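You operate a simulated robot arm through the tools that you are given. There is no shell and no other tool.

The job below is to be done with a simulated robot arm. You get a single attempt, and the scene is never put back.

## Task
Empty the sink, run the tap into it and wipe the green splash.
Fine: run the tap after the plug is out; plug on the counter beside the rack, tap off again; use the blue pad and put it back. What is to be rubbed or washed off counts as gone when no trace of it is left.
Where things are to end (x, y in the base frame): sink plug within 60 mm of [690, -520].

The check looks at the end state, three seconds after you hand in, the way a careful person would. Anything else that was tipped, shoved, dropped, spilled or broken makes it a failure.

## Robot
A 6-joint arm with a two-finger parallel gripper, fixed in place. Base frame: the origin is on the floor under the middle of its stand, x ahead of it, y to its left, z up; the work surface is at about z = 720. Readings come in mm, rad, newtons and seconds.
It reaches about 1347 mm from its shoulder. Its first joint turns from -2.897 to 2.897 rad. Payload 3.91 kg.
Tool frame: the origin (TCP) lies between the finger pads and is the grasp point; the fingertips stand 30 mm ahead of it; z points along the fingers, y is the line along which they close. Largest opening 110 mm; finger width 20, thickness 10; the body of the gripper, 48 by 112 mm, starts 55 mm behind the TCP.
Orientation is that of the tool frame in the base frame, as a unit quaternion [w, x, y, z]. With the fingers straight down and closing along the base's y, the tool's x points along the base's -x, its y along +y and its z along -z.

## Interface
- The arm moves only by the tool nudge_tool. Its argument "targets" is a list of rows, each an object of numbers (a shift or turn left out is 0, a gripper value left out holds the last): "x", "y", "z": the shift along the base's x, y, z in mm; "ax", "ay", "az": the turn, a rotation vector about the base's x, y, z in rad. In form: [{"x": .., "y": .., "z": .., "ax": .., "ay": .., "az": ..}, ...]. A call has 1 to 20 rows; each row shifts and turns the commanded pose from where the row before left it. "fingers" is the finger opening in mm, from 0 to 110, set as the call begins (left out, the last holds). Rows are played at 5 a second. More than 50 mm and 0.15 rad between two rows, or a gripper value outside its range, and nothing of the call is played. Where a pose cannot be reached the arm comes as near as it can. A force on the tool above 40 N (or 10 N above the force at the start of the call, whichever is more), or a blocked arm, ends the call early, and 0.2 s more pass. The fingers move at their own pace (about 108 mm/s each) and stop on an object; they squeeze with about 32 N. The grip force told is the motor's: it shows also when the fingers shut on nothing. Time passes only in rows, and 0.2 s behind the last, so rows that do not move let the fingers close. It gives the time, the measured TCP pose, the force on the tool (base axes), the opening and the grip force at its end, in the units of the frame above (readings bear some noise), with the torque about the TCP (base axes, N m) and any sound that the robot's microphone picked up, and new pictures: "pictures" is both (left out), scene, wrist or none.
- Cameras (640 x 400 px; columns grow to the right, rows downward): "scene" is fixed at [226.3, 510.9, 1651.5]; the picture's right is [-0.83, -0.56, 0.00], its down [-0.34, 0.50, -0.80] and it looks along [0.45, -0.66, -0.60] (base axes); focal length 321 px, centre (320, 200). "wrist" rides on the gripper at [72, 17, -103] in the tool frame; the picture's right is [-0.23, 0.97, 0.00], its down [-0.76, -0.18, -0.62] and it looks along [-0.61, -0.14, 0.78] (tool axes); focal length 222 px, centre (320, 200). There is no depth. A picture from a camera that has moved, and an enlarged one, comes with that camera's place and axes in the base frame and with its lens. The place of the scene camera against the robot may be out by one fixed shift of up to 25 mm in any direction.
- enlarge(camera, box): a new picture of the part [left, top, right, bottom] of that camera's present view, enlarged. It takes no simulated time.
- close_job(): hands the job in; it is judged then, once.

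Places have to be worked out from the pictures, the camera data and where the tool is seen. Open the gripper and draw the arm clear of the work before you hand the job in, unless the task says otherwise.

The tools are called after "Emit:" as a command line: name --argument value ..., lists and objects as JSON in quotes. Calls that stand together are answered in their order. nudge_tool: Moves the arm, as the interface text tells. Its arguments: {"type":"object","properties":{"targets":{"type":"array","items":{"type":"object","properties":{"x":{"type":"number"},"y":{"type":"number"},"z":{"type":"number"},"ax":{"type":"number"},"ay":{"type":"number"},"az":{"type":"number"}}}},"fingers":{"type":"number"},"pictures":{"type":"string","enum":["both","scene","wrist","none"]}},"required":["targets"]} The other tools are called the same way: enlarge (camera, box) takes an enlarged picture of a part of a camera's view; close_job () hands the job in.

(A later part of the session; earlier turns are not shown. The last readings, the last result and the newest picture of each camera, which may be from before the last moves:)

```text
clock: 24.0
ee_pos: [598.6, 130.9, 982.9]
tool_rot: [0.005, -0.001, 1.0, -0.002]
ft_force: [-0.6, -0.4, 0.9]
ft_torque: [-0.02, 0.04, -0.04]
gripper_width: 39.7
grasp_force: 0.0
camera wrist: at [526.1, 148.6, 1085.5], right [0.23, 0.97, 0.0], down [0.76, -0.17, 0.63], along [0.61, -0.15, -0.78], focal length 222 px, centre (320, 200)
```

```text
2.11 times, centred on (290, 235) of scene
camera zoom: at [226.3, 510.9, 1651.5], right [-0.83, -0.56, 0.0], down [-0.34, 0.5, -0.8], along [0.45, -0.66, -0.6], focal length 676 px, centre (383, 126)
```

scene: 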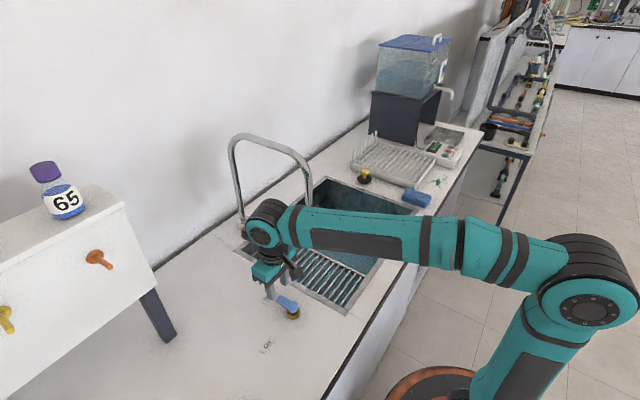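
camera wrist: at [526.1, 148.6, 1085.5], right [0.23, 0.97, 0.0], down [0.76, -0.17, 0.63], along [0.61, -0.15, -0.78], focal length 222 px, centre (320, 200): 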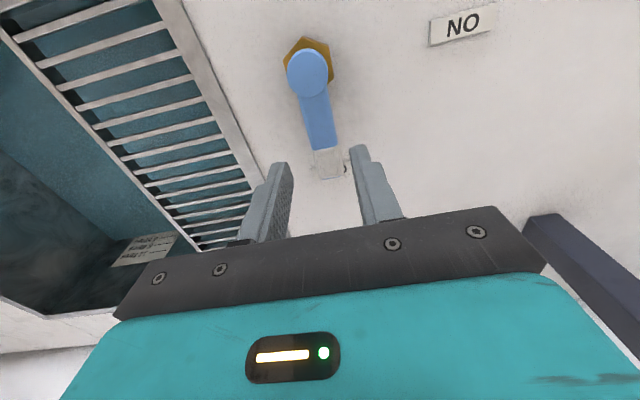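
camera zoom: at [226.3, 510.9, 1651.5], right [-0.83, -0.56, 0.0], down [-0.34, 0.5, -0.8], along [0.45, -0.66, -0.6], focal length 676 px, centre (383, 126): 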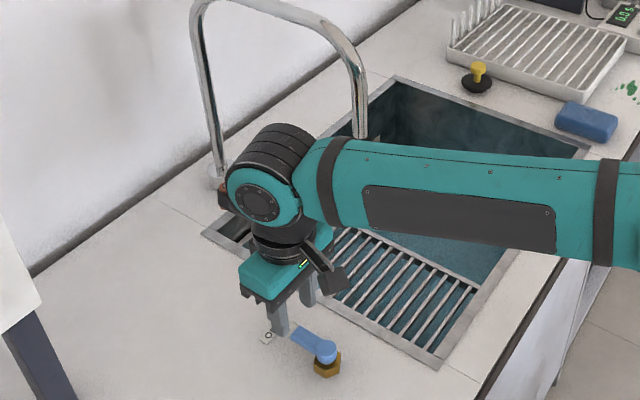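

The lever runs along y≈132 and the fingers straddle it; the forearm's nearest side is at y≈55, about 70 mm from the spout. I centre and lower so the fingertips sit beside the lever, just above the counter.

Emit:
nudge_tool --targets '[{"x": 3, "y": 1.5, "z": -15}, {"z": -15}, {"z": -8}, {}]' --pictures "both"

Emit:
enlarge --camera "wrist" --box '[240, 90, 400, 220]'

Emit:
enlarge --camera "scene" --box '[230, 150, 340, 330]'

```text
clock: 25.0
ee_pos: [601.2, 131.8, 944.7]
tool_rot: [0.005, 0.0, 1.0, -0.003]
ft_force: [-0.1, 0.9, 0.3]
ft_torque: [-0.04, 0.0, 0.01]
gripper_width: 40.0
grasp_force: 0.2
camera wrist: at [527.7, 150.1, 1047.0], right [0.23, 0.97, 0.0], down [0.76, -0.17, 0.63], along [0.61, -0.15, -0.78], focal length 222 px, centre (320, 200)
```

scene: 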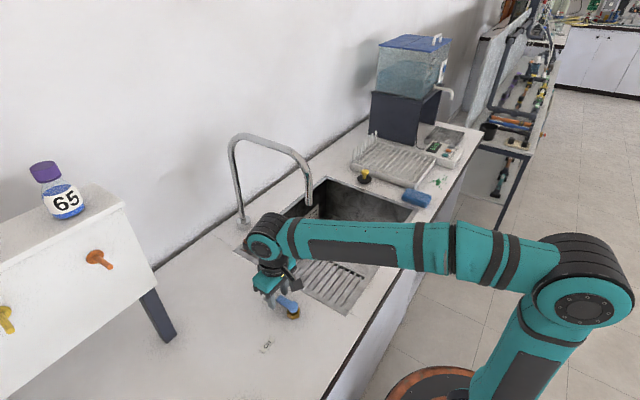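
wrist: 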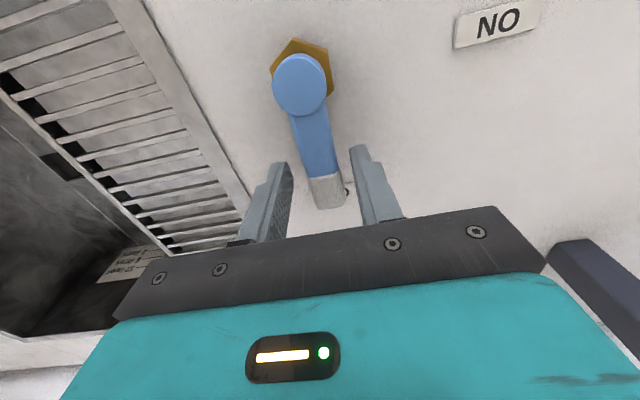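

```text
3.08 times, centred on (320, 155) of wrist
camera zoom: at [527.7, 150.1, 1047.0], right [0.23, 0.97, 0.0], down [0.76, -0.17, 0.63], along [0.61, -0.15, -0.78], focal length 684 px, centre (320, 338)
```

zoom: 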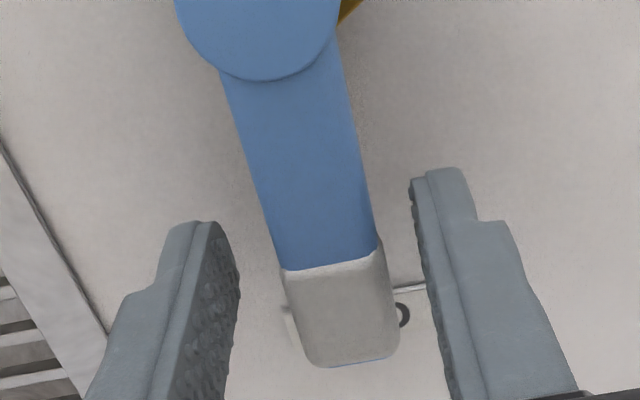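

```text
2.22 times, centred on (285, 240) of scene
camera zoom: at [226.3, 510.9, 1651.5], right [-0.83, -0.56, 0.0], down [-0.34, 0.5, -0.8], along [0.45, -0.66, -0.6], focal length 713 px, centre (398, 111)
```

zoom: 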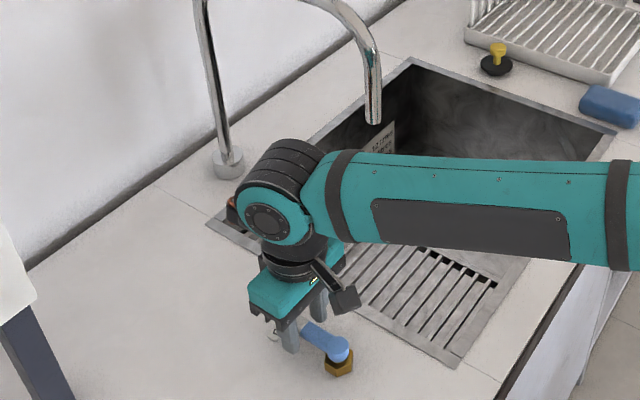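

The sink looks drained. The fingertips are level with the lever's top, so I lower 6 mm more and narrow the straddle to 30 mm before turning.

Emit:
nudge_tool --targets '[{"z": -3}, {"z": -3}, {}, {}]' --fingers 30 --pictures "wrist"

Emit:
enlarge --camera "wrist" --box '[240, 90, 400, 220]'

Emit:
enlarge --camera "scene" --box '[310, 165, 440, 240]'

```text
clock: 26.0
ee_pos: [602.3, 132.3, 938.5]
tool_rot: [0.005, 0.0, 1.0, -0.003]
ft_force: [-0.5, -0.5, -0.1]
ft_torque: [-0.04, 0.0, 0.01]
gripper_width: 30.1
grasp_force: 0.1
camera wrist: at [528.0, 149.8, 1041.1], right [0.23, 0.97, 0.0], down [0.76, -0.17, 0.63], along [0.61, -0.15, -0.78], focal length 222 px, centre (320, 200)
```

wrist: 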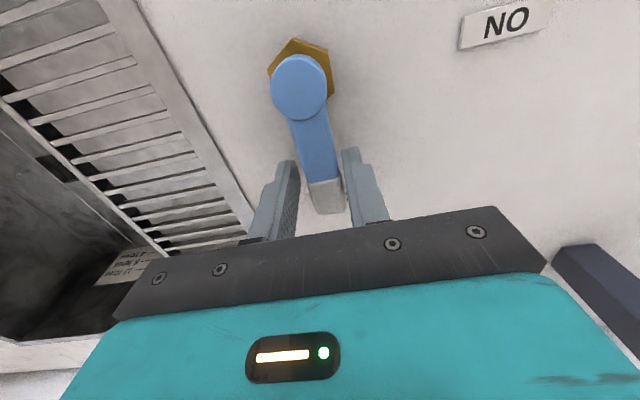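

```text
3.08 times, centred on (320, 155) of wrist
camera zoom: at [528.0, 149.8, 1041.1], right [0.23, 0.97, 0.0], down [0.76, -0.17, 0.63], along [0.61, -0.15, -0.78], focal length 684 px, centre (320, 338)
```

zoom: 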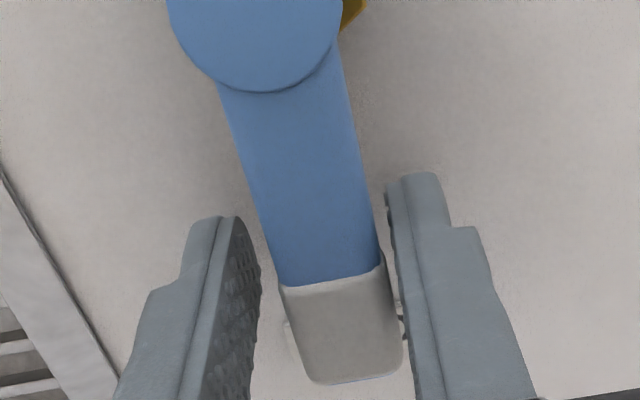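

```text
4.92 times, centred on (375, 202) of scene
camera zoom: at [226.3, 510.9, 1651.5], right [-0.83, -0.56, 0.0], down [-0.34, 0.5, -0.8], along [0.45, -0.66, -0.6], focal length 1580 px, centre (49, 188)
```

zoom: 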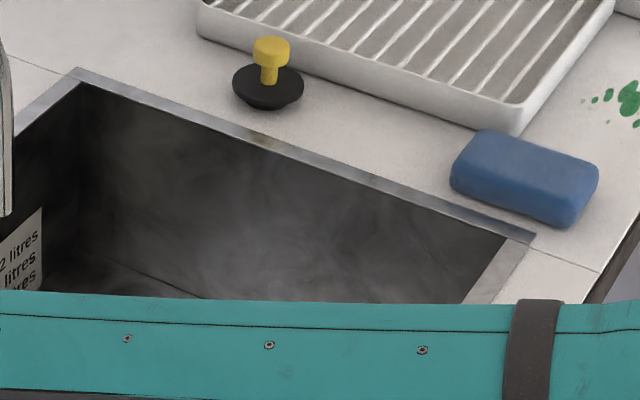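

The fingers straddle the lever without touching it. I turn it counter-clockwise about (547,132.5), rotating the gripper with it — first half of the arc.

Emit:
nudge_tool --targets '[{"x": -0.47, "y": 7.22, "az": 0.1309}, {"x": -1.41, "y": 7.09, "az": 0.1309}, {"x": -2.33, "y": 6.85, "az": 0.1309}, {"x": -3.2, "y": 6.49, "az": 0.1309}, {"x": -4.02, "y": 6.01, "az": 0.1309}, {"x": -4.77, "y": 5.44, "az": 0.1309}]' --pictures "both"

```text
clock: 27.4
ee_pos: [585.8, 173.1, 938.3]
tool_rot: [0.005, -0.384, 0.923, -0.001]
ft_force: [0.7, -0.3, 0.2]
ft_torque: [-0.03, 0.0, -0.06]
gripper_width: 30.4
grasp_force: 0.2
camera wrist: at [521.2, 133.0, 1041.0], right [-0.53, 0.85, 0.0], down [0.66, 0.41, 0.63], along [0.54, 0.33, -0.78], focal length 222 px, centre (320, 200)
```

scene: 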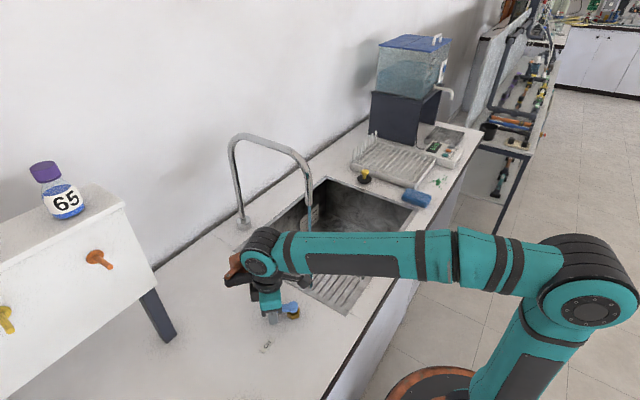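
wrist: 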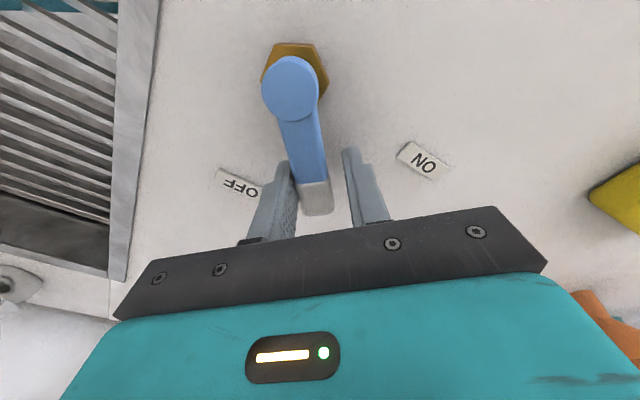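

Water is already running into the sink and the lever follows. Something yellow/orange stands at the far right near y≈390, well clear of my path; I finish the arc to ON.

Emit:
nudge_tool --targets '[{"x": -5.44, "y": 4.77, "az": 0.1309}, {"x": -6.01, "y": 4.02, "az": 0.1309}, {"x": -6.49, "y": 3.2, "az": 0.1309}, {"x": -6.85, "y": 2.33, "az": 0.1309}, {"x": -7.09, "y": 1.41, "az": 0.1309}, {"x": -7.22, "y": 0.47, "az": 0.1309}]' --pictures "both"

Emit:
enlarge --camera "wrist" --box '[240, 90, 400, 220]'

Emit:
enlarge --camera "scene" --box '[230, 150, 410, 330]'

```text
clock: 28.8
ee_pos: [547.5, 187.9, 940.2]
tool_rot: [-0.006, 0.708, -0.706, -0.002]
ft_force: [0.0, 0.5, -1.0]
ft_torque: [-0.02, 0.01, -0.02]
gripper_width: 29.9
grasp_force: 0.1
camera wrist: at [529.6, 114.9, 1040.8], right [-0.97, 0.22, 0.0], down [0.17, 0.76, 0.63], along [0.14, 0.62, -0.78], focal length 222 px, centre (320, 200)
```

scene: 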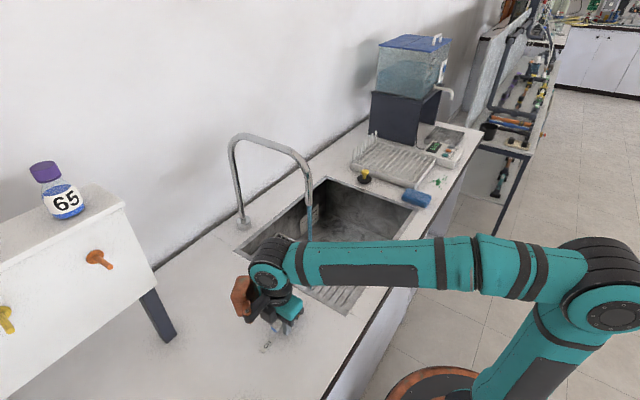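
wrist: 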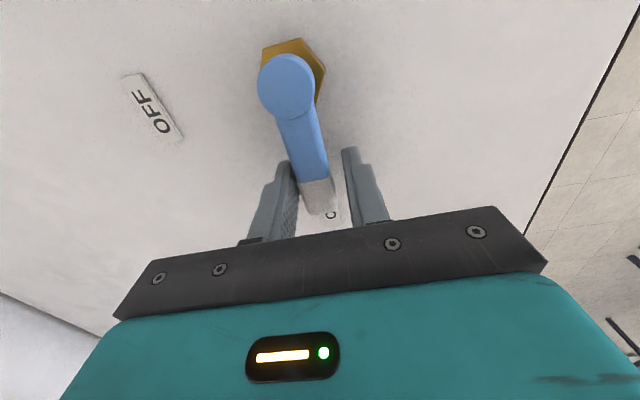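

```text
3.08 times, centred on (320, 155) of wrist
camera zoom: at [529.6, 114.9, 1040.8], right [-0.97, 0.22, 0.0], down [0.17, 0.76, 0.63], along [0.14, 0.62, -0.78], focal length 684 px, centre (320, 338)
```

zoom: 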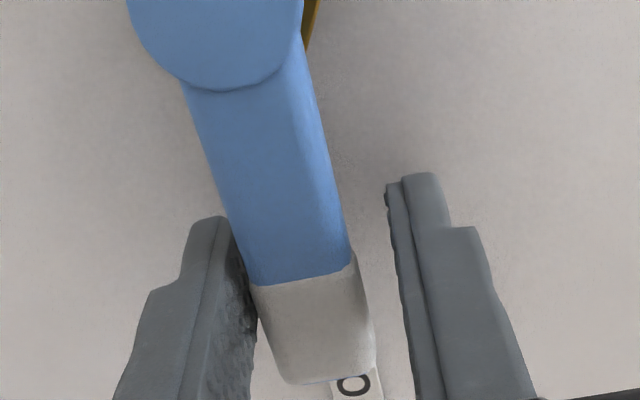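

```text
2.22 times, centred on (320, 240) of scene
camera zoom: at [226.3, 510.9, 1651.5], right [-0.83, -0.56, 0.0], down [-0.34, 0.5, -0.8], along [0.45, -0.66, -0.6], focal length 713 px, centre (320, 111)
```

zoom: 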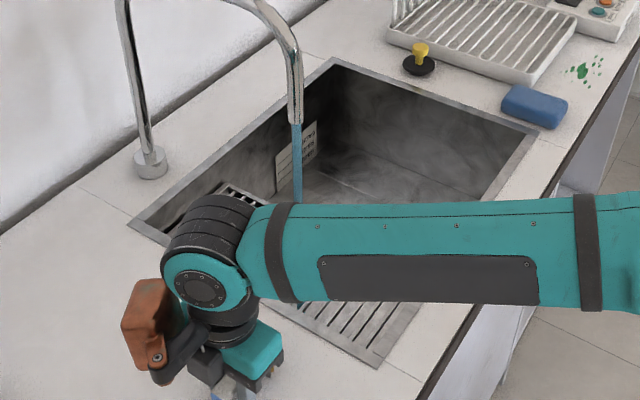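

Water is running freely into the sink. I push the lever the last few degrees to ON and let it run for a few seconds.

Emit:
nudge_tool --targets '[{"x": -5.5, "y": -0.3, "az": 0.1}, {}, {}, {}, {}, {}, {}, {}, {}, {}, {}, {}, {}, {}, {}]' --pictures "both"

Emit:
enlarge --camera "scene" --box '[280, 160, 420, 250]'

```text
clock: 32.0
ee_pos: [542.6, 187.1, 937.8]
tool_rot: [-0.006, 0.742, -0.671, -0.002]
ft_force: [12.7, -5.8, 0.5]
ft_torque: [-0.02, -0.09, -0.22]
gripper_width: 36.5
grasp_force: 6.3
camera wrist: at [532.1, 112.8, 1040.4], right [-0.99, 0.13, 0.0], down [0.1, 0.77, 0.63], along [0.08, 0.63, -0.78], focal length 222 px, centre (320, 200)
```

scene: 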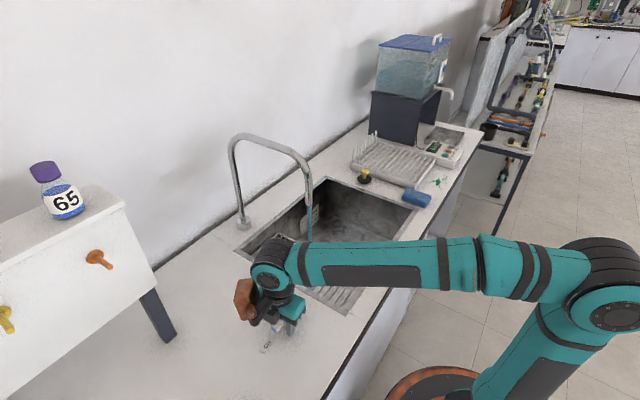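
wrist: 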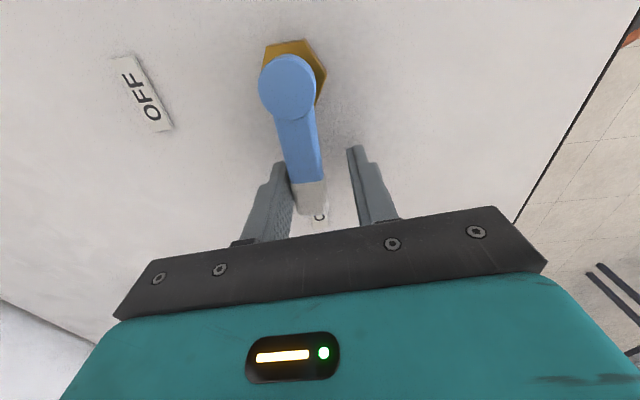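

```text
4.44 times, centred on (350, 205) of scene
camera zoom: at [226.3, 510.9, 1651.5], right [-0.83, -0.56, 0.0], down [-0.34, 0.5, -0.8], along [0.45, -0.66, -0.6], focal length 1426 px, centre (187, 178)
```

zoom: 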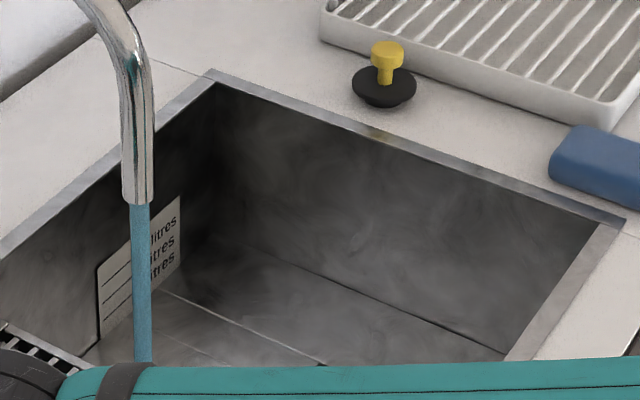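

The lever is against its ON stop and the stream falls into the open sink. After a couple more seconds of running I turn the lever back along the same arc toward OFF.

Emit:
nudge_tool --targets '[{}, {}, {}, {}, {}, {}, {}, {}, {}, {}, {"x": 5.5, "y": 0.3, "az": -0.1}, {"x": 7.22, "y": -0.47, "az": -0.1309}, {"x": 7.09, "y": -1.41, "az": -0.1309}, {"x": 6.85, "y": -2.33, "az": -0.1309}, {"x": 6.49, "y": -3.2, "az": -0.1309}, {"x": 6.01, "y": -4.02, "az": -0.1309}, {"x": 5.44, "y": -4.77, "az": -0.1309}]' --pictures "wrist"

Emit:
nudge_tool --targets '[{"x": 4.77, "y": -5.44, "az": -0.1309}, {"x": 4.02, "y": -6.01, "az": -0.1309}, {"x": 3.2, "y": -6.49, "az": -0.1309}, {"x": 2.33, "y": -6.85, "az": -0.1309}, {"x": 1.41, "y": -7.09, "az": -0.1309}, {"x": 0.47, "y": -7.22, "az": -0.1309}, {}]' --pictures "both"

```text
clock: 35.6
ee_pos: [584.8, 173.1, 938.1]
tool_rot: [0.006, -0.382, 0.924, -0.001]
ft_force: [-1.1, 0.8, 0.0]
ft_torque: [0.01, -0.01, 0.07]
gripper_width: 30.2
grasp_force: 0.7
camera wrist: at [520.6, 133.0, 1040.3], right [-0.53, 0.85, 0.0], down [0.66, 0.41, 0.63], along [0.54, 0.33, -0.78], focal length 222 px, centre (320, 200)
```

wrist: 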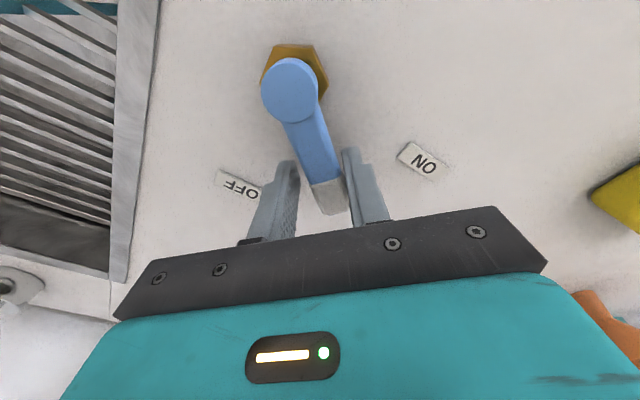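

```text
clock: 37.2
ee_pos: [601.8, 132.9, 939.8]
tool_rot: [0.005, 0.001, 1.0, -0.003]
ft_force: [0.1, 0.2, -0.3]
ft_torque: [0.04, 0.0, 0.02]
gripper_width: 29.9
grasp_force: 0.1
camera wrist: at [528.2, 150.2, 1041.5], right [0.23, 0.97, 0.0], down [0.76, -0.17, 0.63], along [0.61, -0.15, -0.78], focal length 222 px, centre (320, 200)
```

scene: 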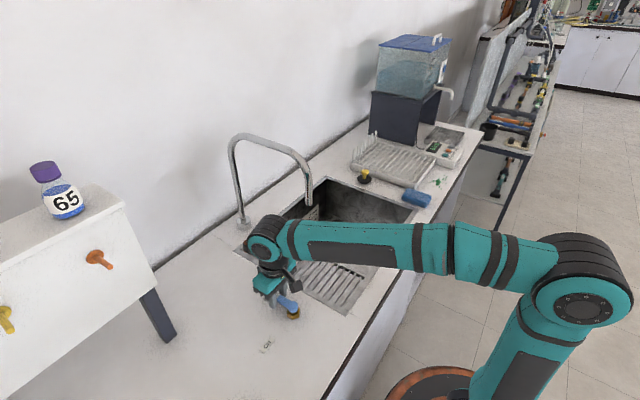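
wrist: 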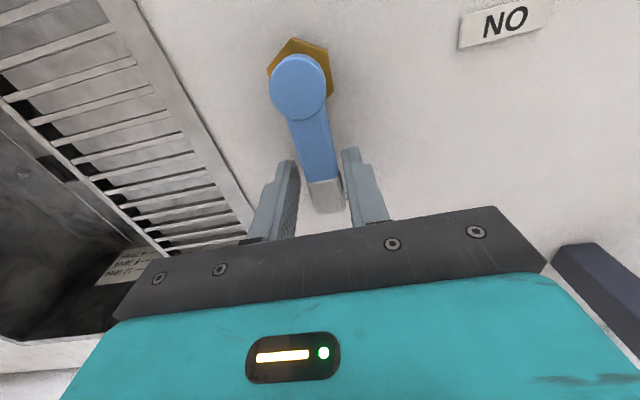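

The stream has stopped. I nudge the lever the last few degrees against its OFF stop and check.

Emit:
nudge_tool --targets '[{"x": -0.1, "y": -3, "az": -0.05}, {"x": -0.2, "y": -3, "az": -0.05}, {}]' --pictures "wrist"

Emit:
enlarge --camera "scene" --box '[280, 160, 380, 230]'

Emit:
enlarge --camera "wrist" --box '[240, 90, 400, 220]'

```text
clock: 38.0
ee_pos: [601.4, 127.9, 938.8]
tool_rot: [0.006, 0.049, 0.999, -0.003]
ft_force: [-0.4, 10.4, 3.0]
ft_torque: [0.17, -0.05, 0.14]
gripper_width: 35.3
grasp_force: 5.8
camera wrist: at [529.0, 152.8, 1041.1], right [0.32, 0.95, 0.0], down [0.73, -0.25, 0.63], along [0.6, -0.21, -0.77], focal length 222 px, centre (320, 200)
```

wrist: 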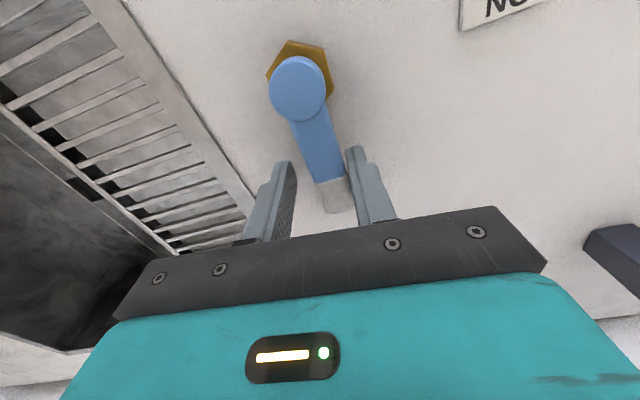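

```text
5.71 times, centred on (330, 195) of scene
camera zoom: at [226.3, 510.9, 1651.5], right [-0.83, -0.56, 0.0], down [-0.34, 0.5, -0.8], along [0.45, -0.66, -0.6], focal length 1834 px, centre (263, 229)
```

zoom: 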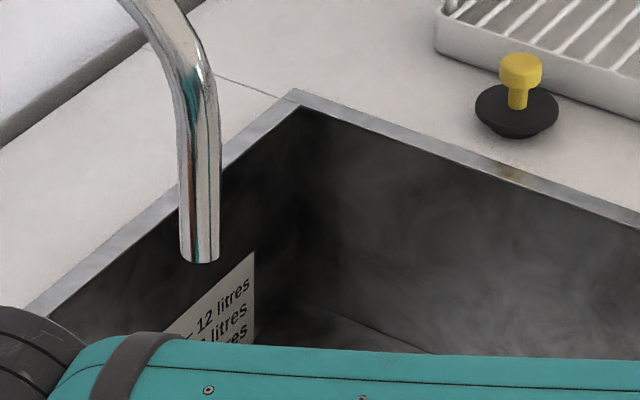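

```text
3.08 times, centred on (320, 155) of wrist
camera zoom: at [529.0, 152.8, 1041.1], right [0.32, 0.95, 0.0], down [0.73, -0.25, 0.63], along [0.6, -0.21, -0.77], focal length 684 px, centre (320, 338)
```

zoom: 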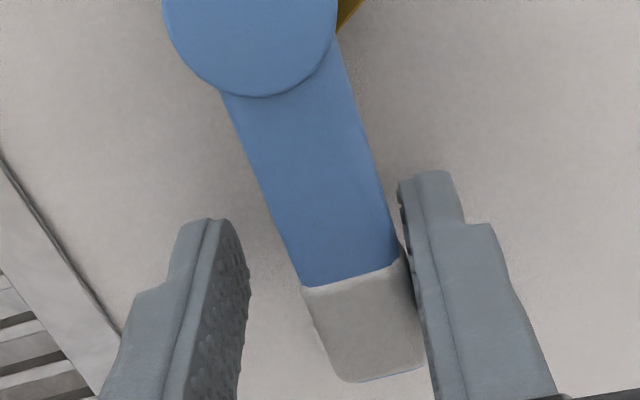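

The spout is dry and the lever is against its OFF stop. I back off the lever, open a little, rise straight up and retreat in front of the tap.

Emit:
nudge_tool --targets '[{"x": 0.3, "y": 4, "az": 0.1}, {}, {"z": 15}, {"z": 30}, {"z": 40}, {"z": 40}, {"x": -30, "z": 30}, {"x": -40, "z": 25}, {"x": -40, "z": 10}, {"x": -40}, {"y": -45}, {"y": -45}, {"y": -45}, {"y": -45}]' --fingers 44 --pictures "both"

```text
clock: 41.0
ee_pos: [451.9, -49.9, 1129.2]
tool_rot: [0.005, 0.0, 1.0, -0.003]
ft_force: [-0.8, 0.1, -0.2]
ft_torque: [0.03, 0.01, 0.02]
gripper_width: 44.0
grasp_force: 0.0
camera wrist: at [378.6, -33.4, 1231.5], right [0.23, 0.97, 0.0], down [0.76, -0.17, 0.63], along [0.61, -0.14, -0.78], focal length 222 px, centre (320, 200)
```

scene: 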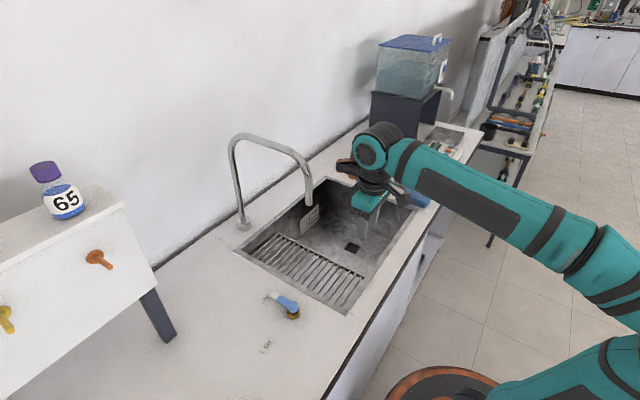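
wrist: 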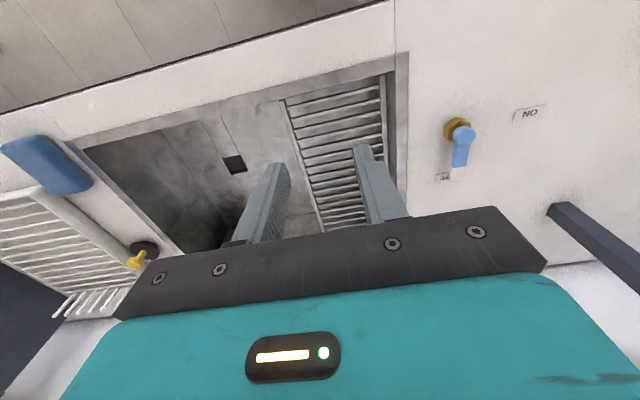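

The sink is empty with its drain open. I verify the lever and the sink from here before going on.

Emit:
enlarge --camera "wrist" --box '[400, 90, 560, 190]'

Emit:
enlarge --camera "scene" --box '[220, 170, 420, 330]'

Emit:
enlarge --camera "wrist" --box '[80, 70, 320, 220]'

```text
4.00 times, centred on (480, 140) of wrist
camera zoom: at [378.6, -33.4, 1231.5], right [0.23, 0.97, 0.0], down [0.76, -0.17, 0.63], along [0.61, -0.14, -0.78], focal length 888 px, centre (-320, 440)
```

zoom: 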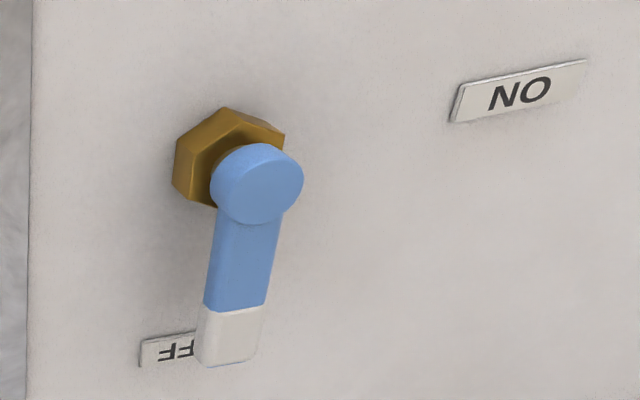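

```text
2.50 times, centred on (320, 250) of scene
camera zoom: at [226.3, 510.9, 1651.5], right [-0.83, -0.56, 0.0], down [-0.34, 0.5, -0.8], along [0.45, -0.66, -0.6], focal length 802 px, centre (320, 75)
```

zoom: 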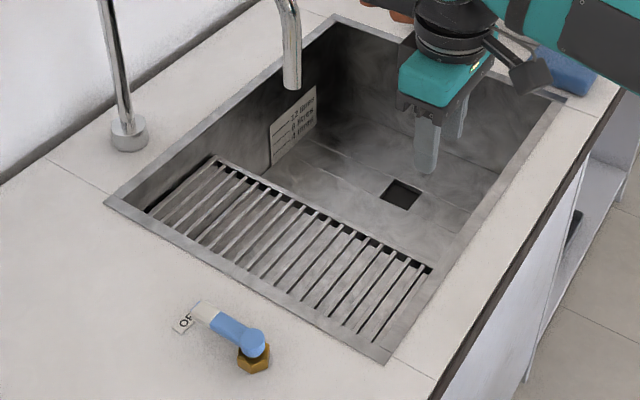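

```text
2.67 times, centred on (200, 145) of wrist
camera zoom: at [378.6, -33.4, 1231.5], right [0.23, 0.97, 0.0], down [0.76, -0.17, 0.63], along [0.61, -0.14, -0.78], focal length 592 px, centre (640, 347)
```

zoom: 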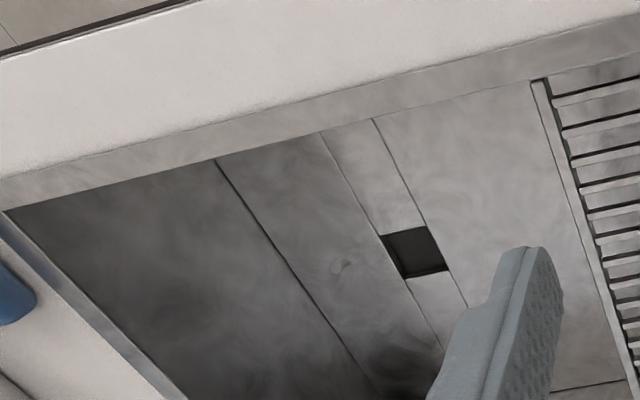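

Sink empty, tap off. Now the pad and splash: I move along the front at height to look at them from close by.

Emit:
nudge_tool --targets '[{"y": -45}, {"y": -45}, {"y": -45}, {"y": -45}, {"y": -45}, {"y": -45}, {"y": -45}, {"y": -45}, {"y": -45}, {"y": -45}, {}]' --fingers 100 --pictures "both"

Emit:
enlarge --camera "wrist" --box '[240, 40, 480, 190]'

Emit:
enlarge --camera "wrist" --box '[80, 40, 280, 165]'

```text
clock: 43.4
ee_pos: [450.8, -498.8, 1129.0]
tool_rot: [0.005, 0.001, 1.0, -0.002]
ft_force: [0.4, 0.5, 0.3]
ft_torque: [-0.01, 0.0, -0.01]
gripper_width: 99.5
grasp_force: 0.0
camera wrist: at [376.8, -481.6, 1231.3], right [0.23, 0.97, 0.0], down [0.76, -0.17, 0.63], along [0.61, -0.15, -0.78], focal length 222 px, centre (320, 200)
```

scene: 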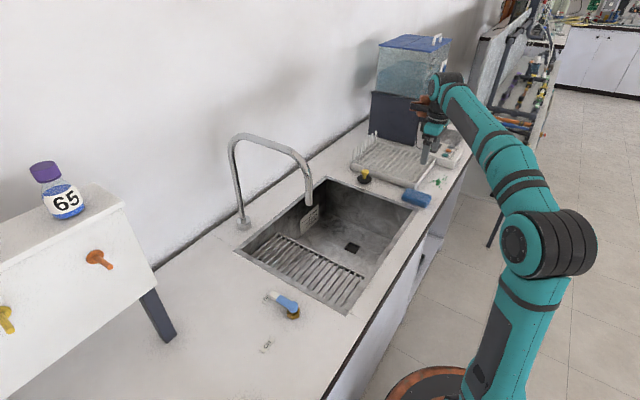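
wrist: 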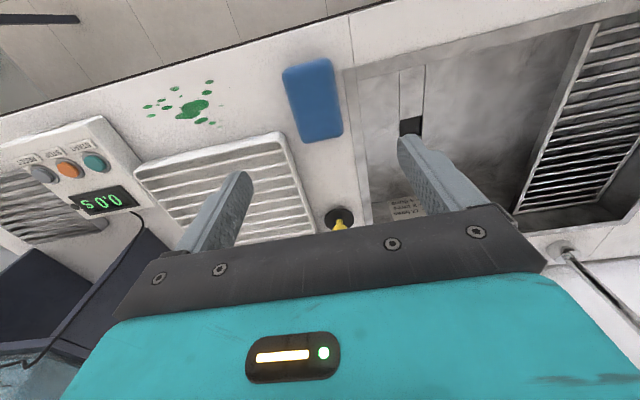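

```text
2.67 times, centred on (360, 115) of wrist
camera zoom: at [376.8, -481.6, 1231.3], right [0.23, 0.97, 0.0], down [0.76, -0.17, 0.63], along [0.61, -0.15, -0.78], focal length 592 px, centre (213, 427)
```

zoom: 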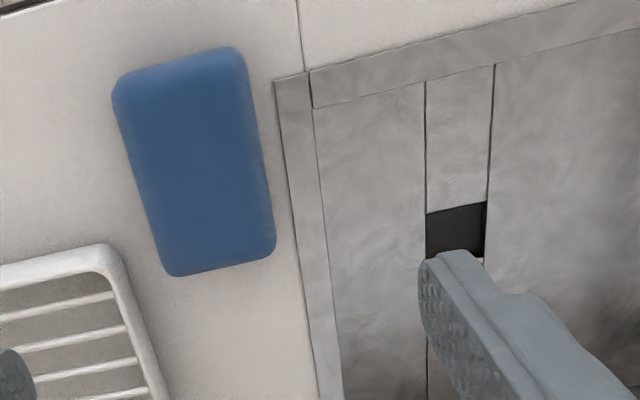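

```text
3.20 times, centred on (180, 102) of wrist
camera zoom: at [376.8, -481.6, 1231.3], right [0.23, 0.97, 0.0], down [0.76, -0.17, 0.63], along [0.61, -0.15, -0.78], focal length 711 px, centre (768, 512)
```

zoom: 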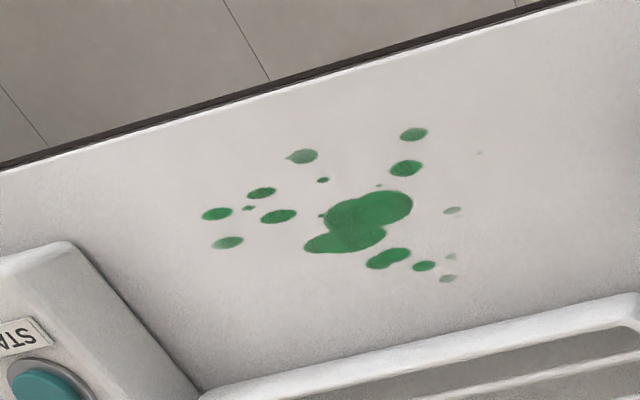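

The splash covers x≈396–467, y≈-755…-612 (with faint droplets at its right), the timer box starts near y≈-812 and the rack front at x≈493. The pad is ≈90×60 mm centred at (458,-508); I lower over it with the fingers at 84 mm.

Emit:
nudge_tool --targets '[{"x": 7, "y": -9, "z": -40}, {"z": -40}, {"z": -40}, {"z": -30}, {}]' --fingers 84 --pictures "both"

Emit:
enlarge --camera "wrist" --box '[200, 60, 440, 230]'

Emit:
enlarge --camera "scene" --box '[350, 120, 480, 220]'

```text
clock: 44.6
ee_pos: [457.3, -506.0, 979.0]
tool_rot: [0.005, -0.001, 1.0, -0.003]
ft_force: [0.4, -0.2, 0.6]
ft_torque: [0.03, -0.01, 0.01]
gripper_width: 83.9
grasp_force: 0.0
camera wrist: at [384.1, -488.9, 1081.3], right [0.23, 0.97, 0.0], down [0.76, -0.17, 0.63], along [0.61, -0.14, -0.78], focal length 222 px, centre (320, 200)
```

scene: 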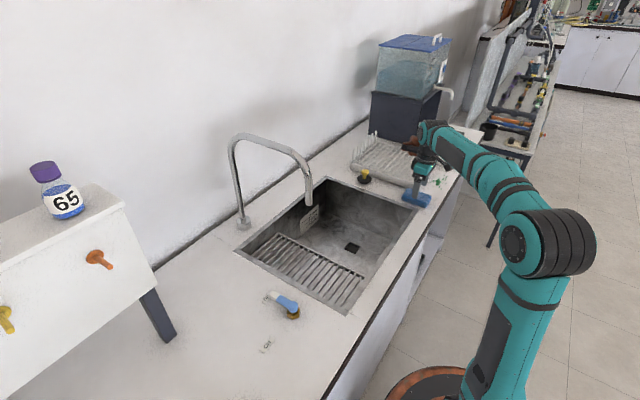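
wrist: 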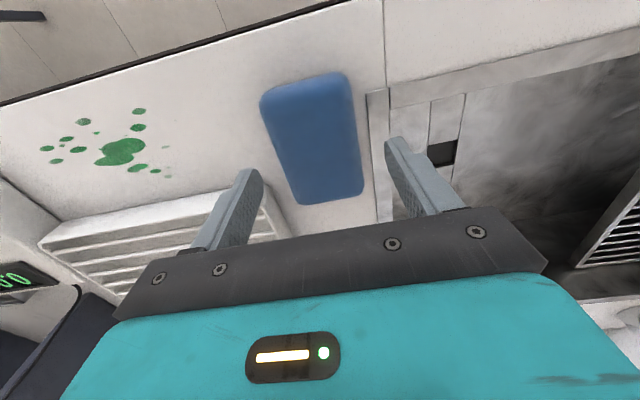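

```text
2.35 times, centred on (320, 145) of wrist
camera zoom: at [384.1, -488.9, 1081.3], right [0.23, 0.97, 0.0], down [0.76, -0.17, 0.63], along [0.61, -0.14, -0.78], focal length 523 px, centre (320, 329)
```

zoom: 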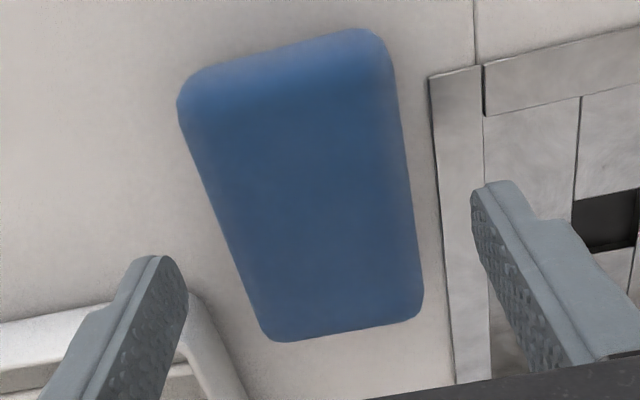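

```text
4.00 times, centred on (415, 170) of scene
camera zoom: at [226.3, 510.9, 1651.5], right [-0.83, -0.56, 0.0], down [-0.34, 0.5, -0.8], along [0.45, -0.66, -0.6], focal length 1284 px, centre (-60, 320)
```

zoom: 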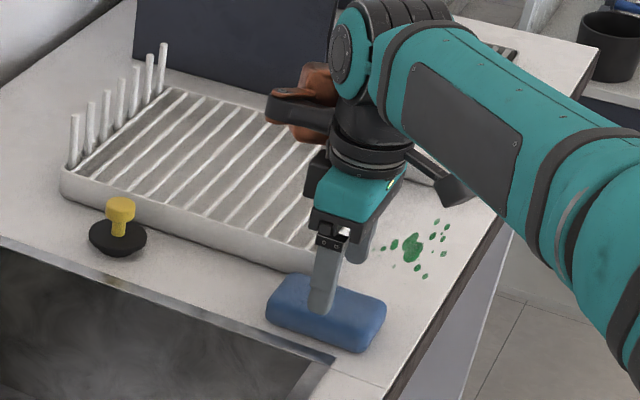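

The pad is centred at ≈(459,-509), top z≈933. I centre, descend so the fingertips stay ~8 mm above the counter, and close on it.

Emit:
nudge_tool --targets '[{"x": 1, "y": -3, "z": -15}, {"z": -15}, {"z": -10}, {}]' --pictures "wrist"

Emit:
nudge_tool --targets '[{}, {}, {}]' --fingers 0 --pictures "both"

```text
clock: 45.6
ee_pos: [458.9, -509.5, 937.0]
tool_rot: [0.005, -0.002, 1.0, -0.003]
ft_force: [0.3, -0.4, 0.3]
ft_torque: [0.01, 0.01, 0.0]
gripper_width: 84.1
grasp_force: 0.0
camera wrist: at [385.5, -493.3, 1039.8], right [0.23, 0.97, 0.0], down [0.76, -0.17, 0.63], along [0.61, -0.14, -0.78], focal length 222 px, centre (320, 200)
```

wrist: 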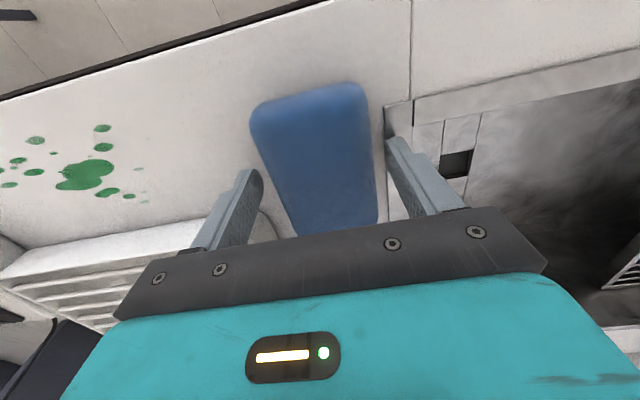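

```text
clock: 46.4
ee_pos: [459.0, -511.6, 937.2]
tool_rot: [0.006, 0.0, 1.0, -0.003]
ft_force: [-0.8, 1.4, -0.6]
ft_torque: [0.01, -0.03, 0.0]
gripper_width: 63.6
grasp_force: 32.1
camera wrist: at [385.5, -493.3, 1040.0], right [0.23, 0.97, 0.0], down [0.76, -0.17, 0.63], along [0.61, -0.15, -0.78], focal length 222 px, centre (320, 200)
```

scene: 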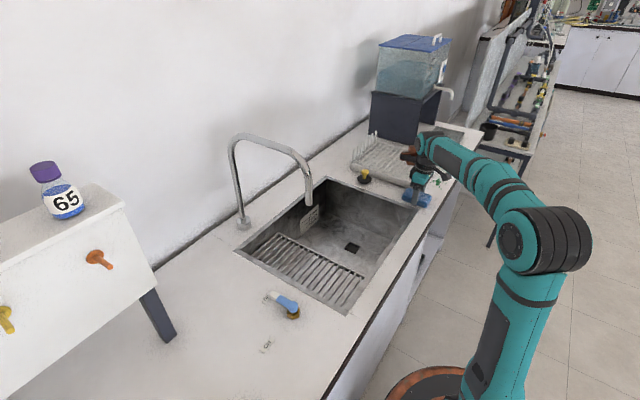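
wrist: 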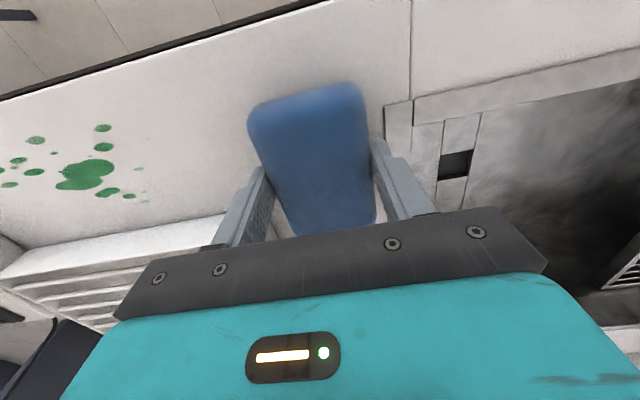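

The pad is held (63.6 mm) at TCP (459,-510.5,937) — that's the place to return it to. I lift it, move just right of the splash at x≈431 and lower to feel the counter.

Emit:
nudge_tool --targets '[{"z": 10}, {"z": 20}, {"x": -14, "y": -20}, {"x": -14, "y": -40}, {"y": -20}, {"z": -15}, {"z": -10}, {"z": -3}, {}]' --pictures "wrist"

```text
clock: 47.3
ee_pos: [439.1, -537.9, 969.5]
tool_rot: [0.004, -0.002, 1.0, 0.0]
ft_force: [-9.5, 19.3, 4.0]
ft_torque: [0.52, 0.16, 0.65]
gripper_width: 65.4
grasp_force: 31.6
stopped in row 4: the force on the tool passed its limit at 63 N (the readings are from after the stop); the commanded pose is now the measured one
camera wrist: at [365.1, -521.5, 1072.1], right [0.22, 0.97, 0.0], down [0.76, -0.18, 0.63], along [0.61, -0.14, -0.78], focal length 222 px, centre (320, 200)
```

wrist: 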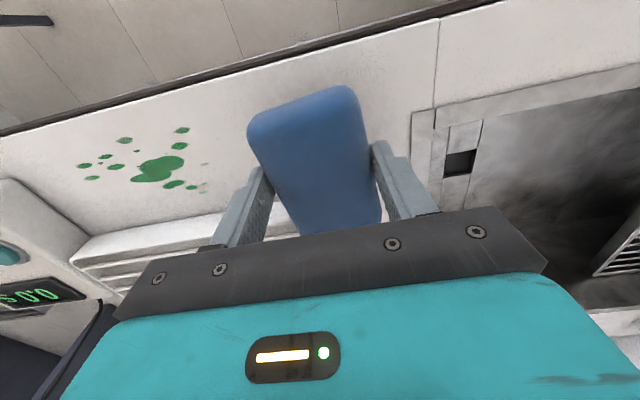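

The tool met something at 63 N — likely the pad's far corner touched the rack's front corner. I stop and look at whether the rack moved.

Emit:
enlarge --camera "scene" --box '[340, 120, 480, 220]'

Emit:
enlarge --camera "wrist" --box '[60, 120, 400, 300]'

```text
4.00 times, centred on (410, 170) of scene
camera zoom: at [226.3, 510.9, 1651.5], right [-0.83, -0.56, 0.0], down [-0.34, 0.5, -0.8], along [0.45, -0.66, -0.6], focal length 1284 px, centre (-40, 320)
```

zoom: 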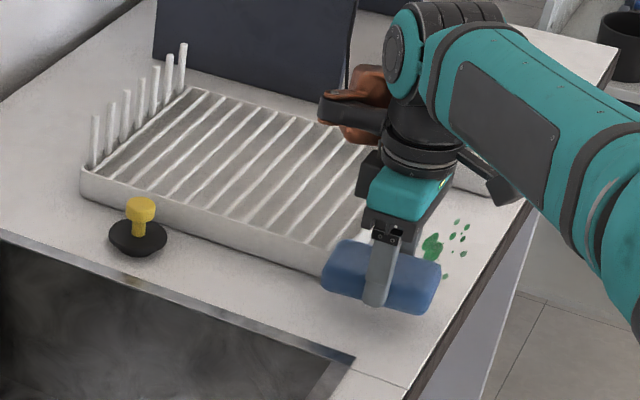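

```text
1.88 times, centred on (230, 210) of wrist
camera zoom: at [365.1, -521.5, 1072.1], right [0.22, 0.97, 0.0], down [0.76, -0.18, 0.63], along [0.61, -0.14, -0.78], focal length 418 px, centre (489, 181)
```

zoom: 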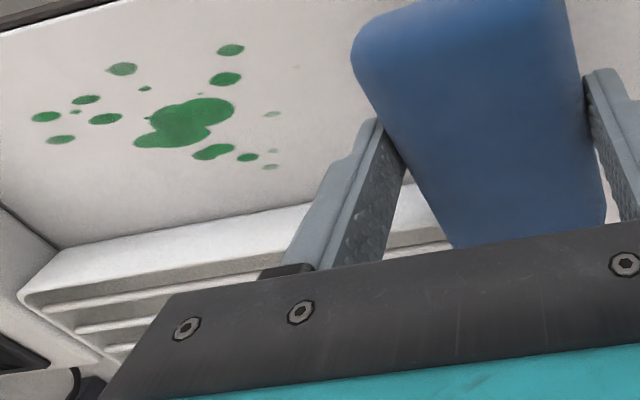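

The rack's corner and pegs are at the same pixels as before, so it has not visibly shifted. I back the pad away toward -x, then raise it well above the rack before going on.

Emit:
nudge_tool --targets '[{"x": -3, "y": 3}, {"x": -5, "y": 3}, {"x": -3, "z": 10}, {"z": 30}, {}]' --pictures "both"

Emit:
enlarge --camera "scene" --box '[340, 120, 480, 220]'

Emit:
enlarge --camera "wrist" --box '[60, 80, 400, 280]'

```text
clock: 48.5
ee_pos: [427.7, -532.1, 1008.2]
tool_rot: [0.003, -0.002, 1.0, 0.001]
ft_force: [-0.3, 0.8, -0.3]
ft_torque: [0.0, -0.03, 0.0]
gripper_width: 65.4
grasp_force: 32.5
camera wrist: at [355.2, -516.4, 1110.9], right [0.22, 0.97, 0.0], down [0.76, -0.18, 0.63], along [0.61, -0.14, -0.78], focal length 222 px, centre (320, 200)
```

scene: 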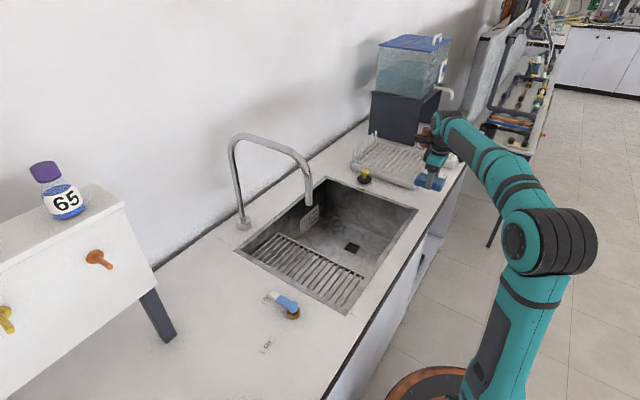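
wrist: 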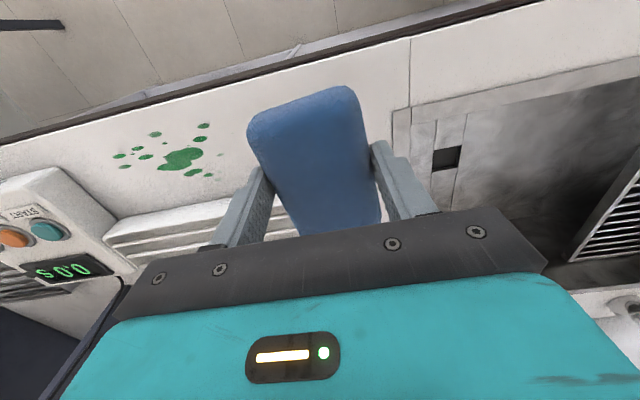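

```text
4.00 times, centred on (410, 170) of scene
camera zoom: at [226.3, 510.9, 1651.5], right [-0.83, -0.56, 0.0], down [-0.34, 0.5, -0.8], along [0.45, -0.66, -0.6], focal length 1284 px, centre (-40, 320)
```

zoom: 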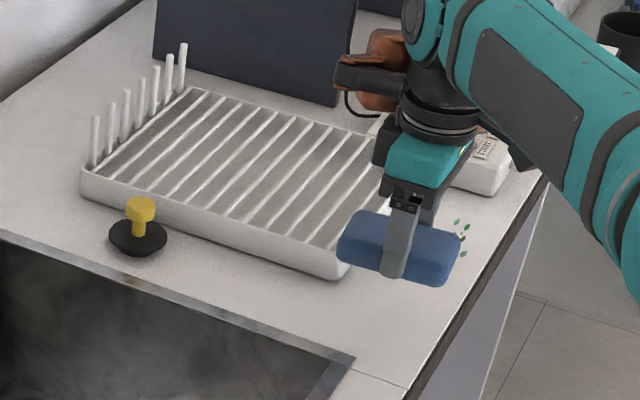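

```text
1.88 times, centred on (230, 180) of wrist
camera zoom: at [355.2, -516.4, 1110.9], right [0.22, 0.97, 0.0], down [0.76, -0.18, 0.63], along [0.61, -0.14, -0.78], focal length 418 px, centre (489, 238)
```

zoom: 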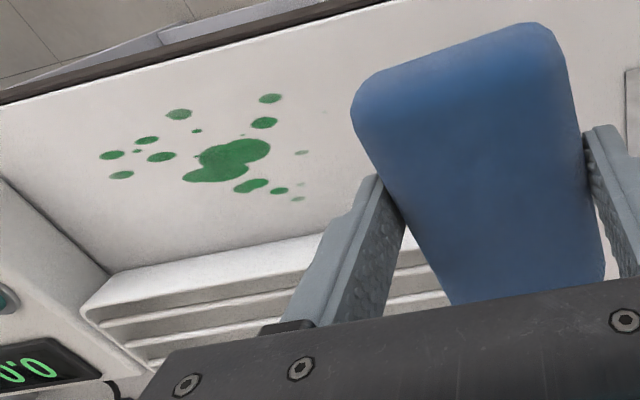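

The pad is still firmly held (slightly turned at most) and force is back to zero. Keeping x≤436 so the pad clears the rack front (x≈493), I go over the right of the splash at height and come down.

Emit:
nudge_tool --targets '[{"y": -25}, {"y": -28}, {"z": -20}, {"z": -20}, {"z": -20}, {}]' --pictures "both"

Emit:
enlarge --camera "wrist" --box '[100, 80, 400, 260]'

Emit:
enlarge --camera "scene" --box '[340, 120, 480, 220]'

```text
clock: 49.9
ee_pos: [427.3, -587.7, 948.0]
tool_rot: [0.004, -0.002, 1.0, 0.001]
ft_force: [0.0, -0.4, -0.2]
ft_torque: [-0.03, 0.01, 0.01]
gripper_width: 64.9
grasp_force: 32.5
camera wrist: at [353.7, -570.5, 1050.9], right [0.22, 0.97, 0.0], down [0.76, -0.18, 0.63], along [0.61, -0.14, -0.78], focal length 222 px, centre (320, 200)
```

scene: 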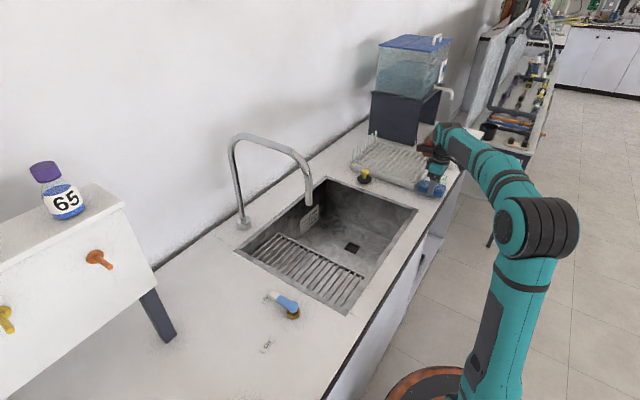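
wrist: 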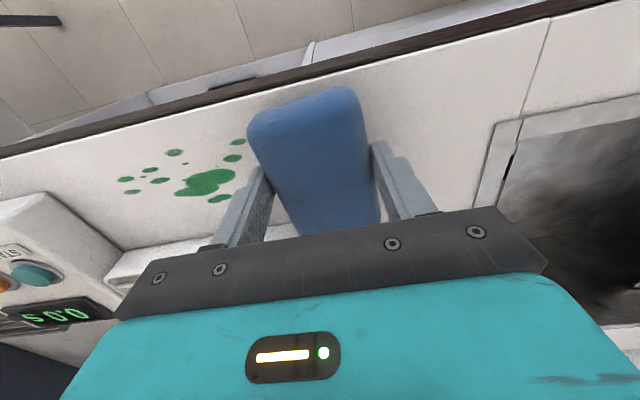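

```text
2.13 times, centred on (250, 170) of wrist
camera zoom: at [353.7, -570.5, 1050.9], right [0.22, 0.97, 0.0], down [0.76, -0.18, 0.63], along [0.61, -0.14, -0.78], focal length 474 px, centre (469, 264)
```

zoom: 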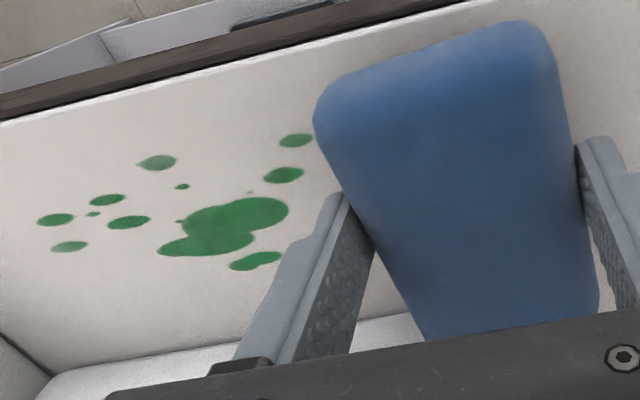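

```text
4.00 times, centred on (410, 170) of scene
camera zoom: at [226.3, 510.9, 1651.5], right [-0.83, -0.56, 0.0], down [-0.34, 0.5, -0.8], along [0.45, -0.66, -0.6], focal length 1284 px, centre (-40, 320)
```

zoom: 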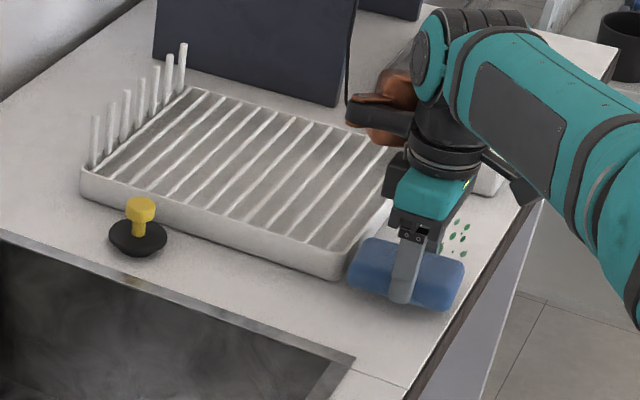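

The pad hovers ~10 mm above the counter, clear of the rack. I lower in small steps to get light contact.

Emit:
nudge_tool --targets '[{"z": -4}, {"z": -3}, {}]' --pictures "none"

Emit:
nudge_tool --targets '[{"z": -2}, {}]' --pictures "none"

Emit:
nudge_tool --targets '[{"z": -2}, {}]' --pictures "none"

```text
clock: 50.7
ee_pos: [426.6, -587.1, 942.5]
tool_rot: [0.003, -0.001, 1.0, 0.0]
ft_force: [0.3, -0.4, -0.3]
ft_torque: [0.03, 0.01, 0.01]
gripper_width: 64.9
grasp_force: 31.5
```

```text
clock: 51.3
ee_pos: [427.7, -586.4, 939.4]
tool_rot: [0.004, -0.002, 1.0, 0.001]
ft_force: [0.3, -0.2, -1.0]
ft_torque: [0.0, 0.03, 0.03]
gripper_width: 64.8
grasp_force: 31.9
```

```text
clock: 51.9
ee_pos: [427.2, -587.6, 937.5]
tool_rot: [0.003, -0.002, 1.0, 0.0]
ft_force: [0.0, -0.6, 3.0]
ft_torque: [-0.17, 0.1, 0.05]
gripper_width: 64.7
grasp_force: 32.0
```

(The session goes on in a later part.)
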